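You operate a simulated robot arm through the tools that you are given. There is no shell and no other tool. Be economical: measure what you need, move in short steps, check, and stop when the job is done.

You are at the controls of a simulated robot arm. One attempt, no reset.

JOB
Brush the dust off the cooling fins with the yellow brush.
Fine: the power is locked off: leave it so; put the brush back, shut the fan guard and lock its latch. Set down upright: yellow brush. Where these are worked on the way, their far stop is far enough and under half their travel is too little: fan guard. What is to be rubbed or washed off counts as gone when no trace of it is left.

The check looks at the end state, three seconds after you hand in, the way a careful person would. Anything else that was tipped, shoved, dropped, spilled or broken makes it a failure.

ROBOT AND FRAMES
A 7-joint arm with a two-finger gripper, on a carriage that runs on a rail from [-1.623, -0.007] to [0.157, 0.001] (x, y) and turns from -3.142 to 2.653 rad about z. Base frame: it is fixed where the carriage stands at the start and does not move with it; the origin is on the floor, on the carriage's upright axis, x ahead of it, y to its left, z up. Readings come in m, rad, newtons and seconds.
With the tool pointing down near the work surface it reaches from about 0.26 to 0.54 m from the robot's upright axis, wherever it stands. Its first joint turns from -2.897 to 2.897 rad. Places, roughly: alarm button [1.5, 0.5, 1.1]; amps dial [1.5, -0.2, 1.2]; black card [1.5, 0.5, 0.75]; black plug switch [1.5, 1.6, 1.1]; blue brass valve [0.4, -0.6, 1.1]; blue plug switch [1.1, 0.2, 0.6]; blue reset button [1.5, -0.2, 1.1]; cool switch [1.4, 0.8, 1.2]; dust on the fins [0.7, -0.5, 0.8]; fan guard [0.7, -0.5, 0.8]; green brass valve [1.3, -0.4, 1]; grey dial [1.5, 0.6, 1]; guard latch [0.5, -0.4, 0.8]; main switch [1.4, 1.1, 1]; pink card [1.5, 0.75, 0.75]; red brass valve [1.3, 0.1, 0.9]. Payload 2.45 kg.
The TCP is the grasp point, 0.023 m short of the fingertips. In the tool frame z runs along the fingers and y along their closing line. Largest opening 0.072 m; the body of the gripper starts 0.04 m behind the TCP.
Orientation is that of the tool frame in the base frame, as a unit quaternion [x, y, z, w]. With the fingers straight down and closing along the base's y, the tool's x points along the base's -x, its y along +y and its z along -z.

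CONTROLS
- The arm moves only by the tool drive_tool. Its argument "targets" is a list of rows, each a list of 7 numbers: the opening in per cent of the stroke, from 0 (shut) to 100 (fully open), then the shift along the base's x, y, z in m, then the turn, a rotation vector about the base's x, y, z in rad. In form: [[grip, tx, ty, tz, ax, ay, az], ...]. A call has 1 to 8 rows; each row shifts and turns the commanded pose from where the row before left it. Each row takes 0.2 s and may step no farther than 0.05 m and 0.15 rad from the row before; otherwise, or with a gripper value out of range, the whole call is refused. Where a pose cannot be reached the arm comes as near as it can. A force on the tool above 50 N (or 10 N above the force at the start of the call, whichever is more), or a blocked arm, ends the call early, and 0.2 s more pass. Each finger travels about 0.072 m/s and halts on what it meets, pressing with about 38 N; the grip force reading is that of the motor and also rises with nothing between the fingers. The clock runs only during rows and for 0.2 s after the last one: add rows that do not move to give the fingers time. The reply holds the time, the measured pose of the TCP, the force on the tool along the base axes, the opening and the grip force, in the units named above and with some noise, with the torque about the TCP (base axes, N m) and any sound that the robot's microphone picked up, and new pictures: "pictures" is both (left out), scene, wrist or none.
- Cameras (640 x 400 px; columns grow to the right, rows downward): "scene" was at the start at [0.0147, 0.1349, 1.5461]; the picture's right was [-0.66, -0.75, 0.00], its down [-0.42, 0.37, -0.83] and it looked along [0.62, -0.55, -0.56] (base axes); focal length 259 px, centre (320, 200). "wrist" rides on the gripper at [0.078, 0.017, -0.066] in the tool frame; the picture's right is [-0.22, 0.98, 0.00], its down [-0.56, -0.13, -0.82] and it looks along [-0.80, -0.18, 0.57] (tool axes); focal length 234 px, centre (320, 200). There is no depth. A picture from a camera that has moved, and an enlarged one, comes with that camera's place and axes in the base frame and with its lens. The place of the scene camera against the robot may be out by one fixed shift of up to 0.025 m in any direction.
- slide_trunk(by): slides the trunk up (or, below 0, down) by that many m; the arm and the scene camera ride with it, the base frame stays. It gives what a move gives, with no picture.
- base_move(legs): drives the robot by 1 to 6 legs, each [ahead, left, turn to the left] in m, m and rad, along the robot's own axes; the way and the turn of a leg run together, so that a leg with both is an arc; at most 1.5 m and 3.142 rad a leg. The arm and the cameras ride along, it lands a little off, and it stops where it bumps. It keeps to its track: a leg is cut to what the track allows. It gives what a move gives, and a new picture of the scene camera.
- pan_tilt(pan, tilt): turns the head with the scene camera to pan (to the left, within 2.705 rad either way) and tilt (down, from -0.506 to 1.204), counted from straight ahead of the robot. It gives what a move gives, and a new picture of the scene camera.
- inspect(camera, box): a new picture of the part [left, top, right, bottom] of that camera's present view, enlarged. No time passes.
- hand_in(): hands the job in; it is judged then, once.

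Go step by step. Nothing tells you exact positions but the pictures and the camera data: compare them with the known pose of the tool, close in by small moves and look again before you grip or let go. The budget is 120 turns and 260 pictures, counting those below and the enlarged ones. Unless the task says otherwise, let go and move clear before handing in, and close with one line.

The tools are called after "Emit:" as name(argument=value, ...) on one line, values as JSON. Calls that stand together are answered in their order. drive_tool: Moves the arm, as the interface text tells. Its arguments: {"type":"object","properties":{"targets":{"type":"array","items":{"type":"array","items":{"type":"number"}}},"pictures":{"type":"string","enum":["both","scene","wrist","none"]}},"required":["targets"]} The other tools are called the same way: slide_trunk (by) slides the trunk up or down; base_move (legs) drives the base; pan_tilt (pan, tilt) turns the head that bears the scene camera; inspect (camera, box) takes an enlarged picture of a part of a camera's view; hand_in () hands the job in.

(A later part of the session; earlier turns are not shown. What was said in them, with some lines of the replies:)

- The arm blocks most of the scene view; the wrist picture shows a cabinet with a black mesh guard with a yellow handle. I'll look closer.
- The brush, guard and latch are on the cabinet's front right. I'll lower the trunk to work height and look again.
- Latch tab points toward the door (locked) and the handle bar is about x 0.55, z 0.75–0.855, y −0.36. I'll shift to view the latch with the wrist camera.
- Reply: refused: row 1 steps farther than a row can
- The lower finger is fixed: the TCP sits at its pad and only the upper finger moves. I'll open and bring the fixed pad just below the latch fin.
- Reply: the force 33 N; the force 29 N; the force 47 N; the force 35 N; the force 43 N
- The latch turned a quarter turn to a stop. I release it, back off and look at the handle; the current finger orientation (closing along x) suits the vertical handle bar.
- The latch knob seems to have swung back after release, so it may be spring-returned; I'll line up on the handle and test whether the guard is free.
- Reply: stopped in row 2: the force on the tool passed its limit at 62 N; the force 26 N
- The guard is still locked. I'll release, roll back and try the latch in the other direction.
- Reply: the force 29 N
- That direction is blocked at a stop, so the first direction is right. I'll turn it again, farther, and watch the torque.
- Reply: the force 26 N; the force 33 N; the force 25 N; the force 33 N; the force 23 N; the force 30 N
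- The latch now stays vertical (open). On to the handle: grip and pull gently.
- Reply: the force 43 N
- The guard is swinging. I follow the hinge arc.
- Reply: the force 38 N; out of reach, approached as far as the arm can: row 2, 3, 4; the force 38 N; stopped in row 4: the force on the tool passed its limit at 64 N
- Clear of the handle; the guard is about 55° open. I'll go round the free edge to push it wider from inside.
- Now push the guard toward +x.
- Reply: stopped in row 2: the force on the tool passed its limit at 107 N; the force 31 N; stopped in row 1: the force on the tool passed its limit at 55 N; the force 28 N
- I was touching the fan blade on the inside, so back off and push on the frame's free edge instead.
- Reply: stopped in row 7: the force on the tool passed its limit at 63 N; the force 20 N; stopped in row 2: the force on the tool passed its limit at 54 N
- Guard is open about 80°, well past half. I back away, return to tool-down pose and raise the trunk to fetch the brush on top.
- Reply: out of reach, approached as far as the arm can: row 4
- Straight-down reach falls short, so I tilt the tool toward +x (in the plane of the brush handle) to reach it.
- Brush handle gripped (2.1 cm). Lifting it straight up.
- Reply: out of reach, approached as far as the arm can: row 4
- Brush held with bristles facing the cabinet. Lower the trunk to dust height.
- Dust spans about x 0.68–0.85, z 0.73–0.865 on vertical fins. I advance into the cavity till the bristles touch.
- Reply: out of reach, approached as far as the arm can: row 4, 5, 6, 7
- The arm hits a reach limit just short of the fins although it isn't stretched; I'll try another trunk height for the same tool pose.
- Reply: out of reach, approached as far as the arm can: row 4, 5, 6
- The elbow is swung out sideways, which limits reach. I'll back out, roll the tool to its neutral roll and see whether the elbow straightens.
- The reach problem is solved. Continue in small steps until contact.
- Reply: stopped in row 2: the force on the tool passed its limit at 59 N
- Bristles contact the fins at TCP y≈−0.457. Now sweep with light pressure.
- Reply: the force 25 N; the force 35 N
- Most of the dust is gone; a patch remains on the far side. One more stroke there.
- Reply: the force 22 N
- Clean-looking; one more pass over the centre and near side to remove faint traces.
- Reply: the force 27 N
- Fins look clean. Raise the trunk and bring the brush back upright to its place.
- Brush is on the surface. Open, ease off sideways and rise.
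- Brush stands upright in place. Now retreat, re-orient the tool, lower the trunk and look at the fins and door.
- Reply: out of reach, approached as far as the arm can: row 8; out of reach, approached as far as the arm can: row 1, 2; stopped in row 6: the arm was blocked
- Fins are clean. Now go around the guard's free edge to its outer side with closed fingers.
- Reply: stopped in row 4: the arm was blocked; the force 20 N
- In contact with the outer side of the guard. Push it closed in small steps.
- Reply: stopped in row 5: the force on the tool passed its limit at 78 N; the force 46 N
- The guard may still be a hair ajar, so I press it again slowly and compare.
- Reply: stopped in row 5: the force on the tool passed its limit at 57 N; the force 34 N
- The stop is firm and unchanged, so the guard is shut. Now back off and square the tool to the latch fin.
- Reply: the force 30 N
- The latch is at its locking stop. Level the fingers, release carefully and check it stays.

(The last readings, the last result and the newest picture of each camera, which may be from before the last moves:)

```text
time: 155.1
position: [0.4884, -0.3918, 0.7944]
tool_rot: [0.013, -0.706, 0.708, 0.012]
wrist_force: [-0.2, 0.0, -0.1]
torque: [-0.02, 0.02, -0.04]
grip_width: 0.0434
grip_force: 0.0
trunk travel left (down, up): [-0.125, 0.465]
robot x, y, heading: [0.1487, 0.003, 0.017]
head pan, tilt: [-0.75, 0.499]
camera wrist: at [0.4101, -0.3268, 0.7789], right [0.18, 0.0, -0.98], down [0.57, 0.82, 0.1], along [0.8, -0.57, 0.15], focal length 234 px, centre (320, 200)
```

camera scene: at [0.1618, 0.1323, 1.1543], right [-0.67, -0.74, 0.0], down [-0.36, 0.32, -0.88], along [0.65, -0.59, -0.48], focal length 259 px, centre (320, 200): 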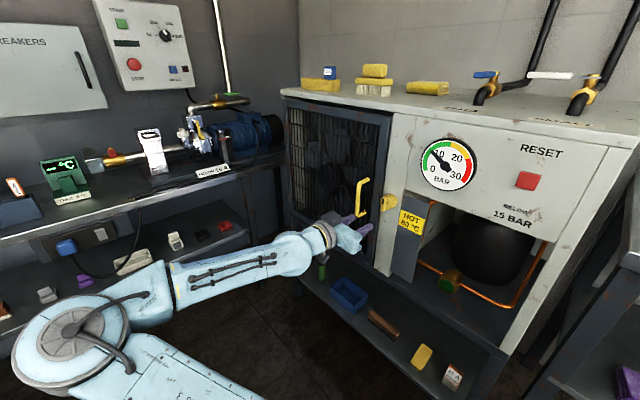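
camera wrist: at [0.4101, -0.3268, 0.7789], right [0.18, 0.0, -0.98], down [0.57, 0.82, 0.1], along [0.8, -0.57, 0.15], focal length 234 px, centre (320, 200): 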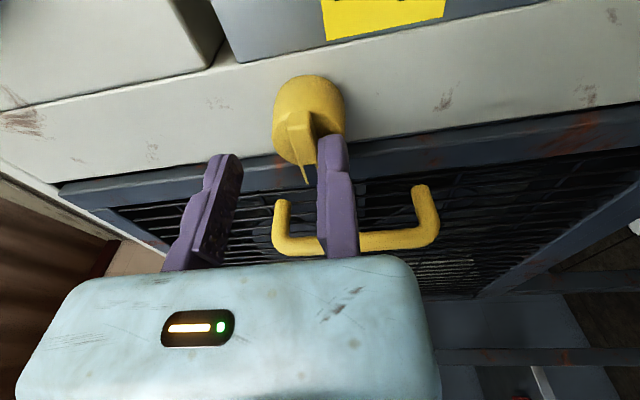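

Forces are zero. Ease down a little from the fin, then retreat straight back.

Emit:
drive_tool(targets=[[60, 0, 0, -0.003, 0, 0, 0], [60, 0, 0.02, 0, 0, 0, 0], [60, 0, 0.04, 0, 0, 0, 0], [60, 0, 0.04, 0, 0, 0, 0]], pictures="both")

Emit:
inspect(camera="wrist", box=[200, 0, 440, 150])

Emit:
inspect(camera="scene", box=[280, 80, 440, 280])

```text
time: 156.1
position: [0.4914, -0.2933, 0.7911]
tool_rot: [0.011, -0.705, 0.708, 0.014]
wrist_force: [0.7, -0.2, 0.0]
torque: [0.01, 0.01, 0.01]
grip_width: 0.0431
grip_force: 0.1
trunk travel left (down, up): [-0.125, 0.465]
robot x, y, heading: [0.1471, -0.0009, 0.017]
head pan, tilt: [-0.75, 0.499]
camera scene: at [0.1619, 0.1318, 1.1544], right [-0.67, -0.74, 0.0], down [-0.36, 0.32, -0.88], along [0.65, -0.59, -0.48], focal length 259 px, centre (320, 200)
camera wrist: at [0.4112, -0.2272, 0.7766], right [0.18, 0.0, -0.98], down [0.57, 0.82, 0.1], along [0.8, -0.58, 0.15], focal length 234 px, centre (320, 200)
```

scene: 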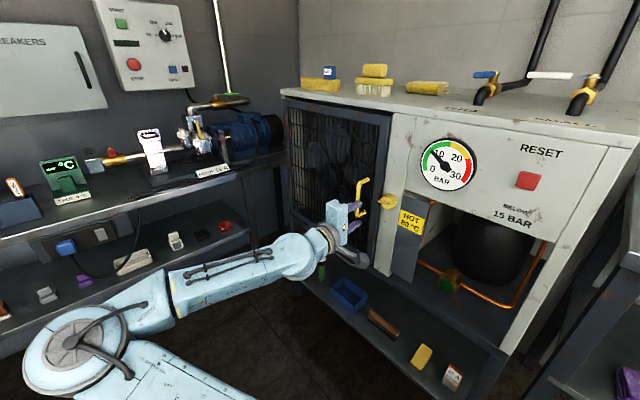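
wrist: 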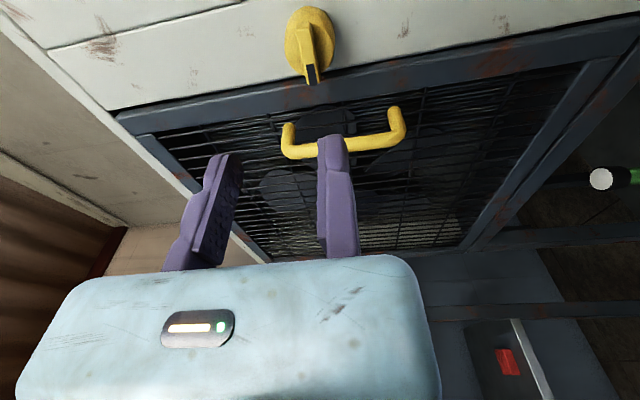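

```text
2.67 times, centred on (320, 75) of wrist
camera zoom: at [0.4112, -0.2272, 0.7766], right [0.18, 0.0, -0.98], down [0.57, 0.82, 0.1], along [0.8, -0.58, 0.15], focal length 624 px, centre (320, 533)
```

zoom: 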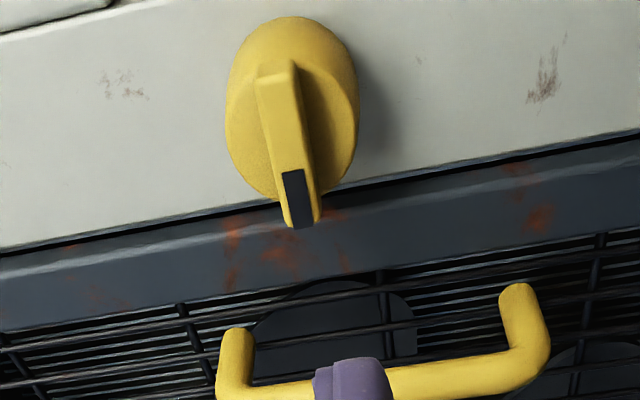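

```text
2.00 times, centred on (360, 180) of scene
camera zoom: at [0.1619, 0.1318, 1.1544], right [-0.67, -0.74, 0.0], down [-0.36, 0.32, -0.88], along [0.65, -0.59, -0.48], focal length 518 px, centre (240, 240)
```

zoom: 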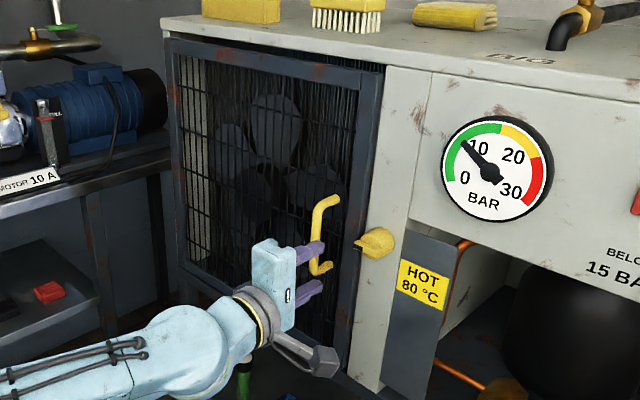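

The guard is shut and the latch mark points at the guard as at the start. I move clear and take a last overall look.

Emit:
drive_tool(targets=[[60, -0.02, 0.045, 0, 0, 0, 0], [60, -0.02, 0.045, 0.01, 0, 0, 0], [60, -0.02, 0.045, 0.01, 0, 0, 0], [60, 0, 0.04, 0.02, 0, 0, 0]], pictures="scene")

Emit:
inspect(camera="scene", box=[270, 50, 470, 175])

Emit:
inspect(camera="wrist", box=[200, 0, 520, 200])

```text
refused: row 2 steps farther than a row can; nothing moved
```

```text
3.20 times, centred on (370, 112) of scene
camera zoom: at [0.1619, 0.1318, 1.1544], right [-0.67, -0.74, 0.0], down [-0.36, 0.32, -0.88], along [0.65, -0.59, -0.48], focal length 829 px, centre (160, 480)
```

zoom: 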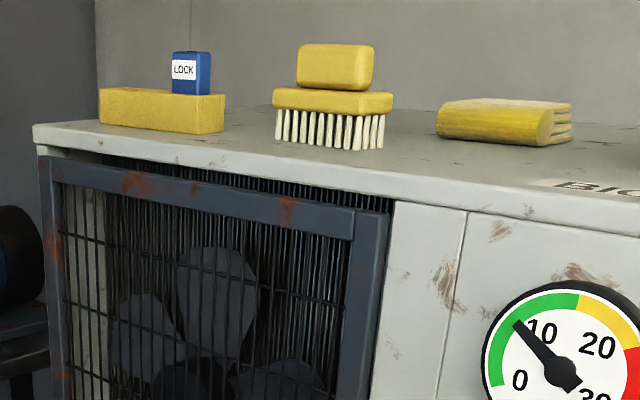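

```text
2.00 times, centred on (360, 100) of wrist
camera zoom: at [0.4112, -0.2272, 0.7766], right [0.18, 0.0, -0.98], down [0.57, 0.82, 0.1], along [0.8, -0.58, 0.15], focal length 468 px, centre (240, 400)
```

zoom: 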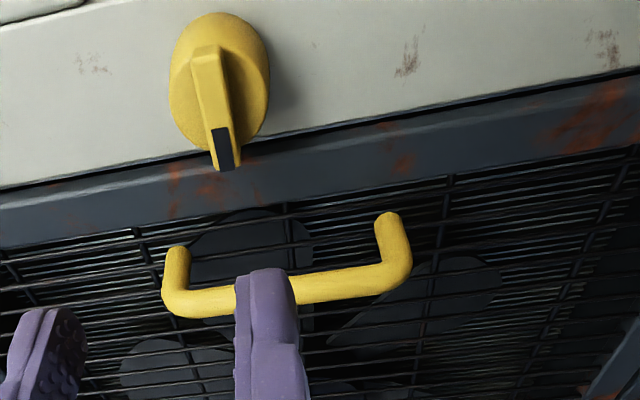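

Emit:
drive_tool(targets=[[60, -0.01, 0.04, 0, 0, 0, 0], [60, -0.01, 0.045, 0, 0, 0, 0], [60, -0.01, 0.045, 0, 0, 0, 0], [60, 0, 0.03, 0.02, 0, 0, 0]], pictures="scene")

Emit:
inspect(camera="wrist", box=[160, 0, 480, 200])

```text
time: 157.1
position: [0.46, -0.1329, 0.8108]
tool_rot: [0.012, -0.706, 0.708, 0.013]
wrist_force: [-0.3, -0.4, -0.2]
torque: [0.0, 0.01, -0.01]
grip_width: 0.0433
grip_force: 0.1
trunk travel left (down, up): [-0.125, 0.465]
robot x, y, heading: [0.1475, 0.0024, 0.015]
head pan, tilt: [-0.75, 0.499]
camera scene: at [0.162, 0.1321, 1.1543], right [-0.67, -0.74, 0.0], down [-0.36, 0.32, -0.88], along [0.65, -0.59, -0.48], focal length 259 px, centre (320, 200)
```

scene: 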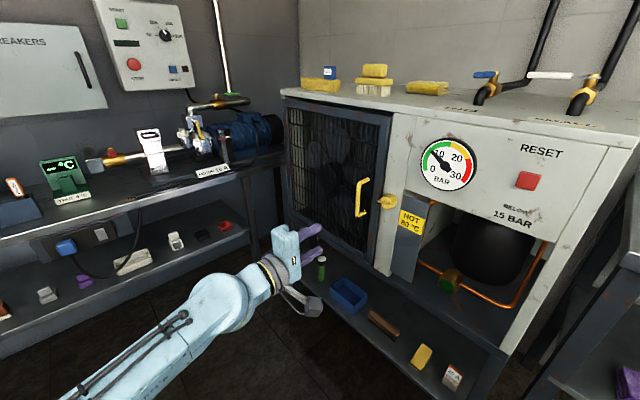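

```text
2.00 times, centred on (320, 100) of wrist
camera zoom: at [0.3808, -0.0678, 0.7964], right [0.18, 0.0, -0.98], down [0.57, 0.82, 0.1], along [0.8, -0.57, 0.15], focal length 468 px, centre (320, 400)
```

zoom: 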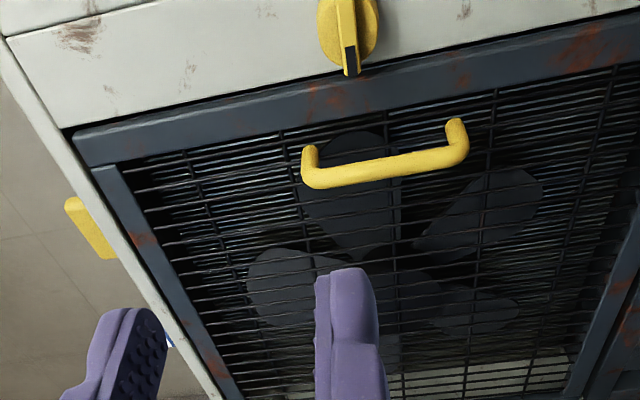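

The fins show no dust, the brush stands upright on the cabinet top, the guard is shut, the latch is turned to its stop against it, and the arm is clear. I hand in now.

Emit:
hand_in()

```text
The job is handed in.
```

I brushed the dust off the cooling fins, set the yellow brush back upright on the cabinet top, shut the fan guard and locked its latch, and left the power lock alone; I checked the latch by eye and at its stop, not by pulling on the guard.
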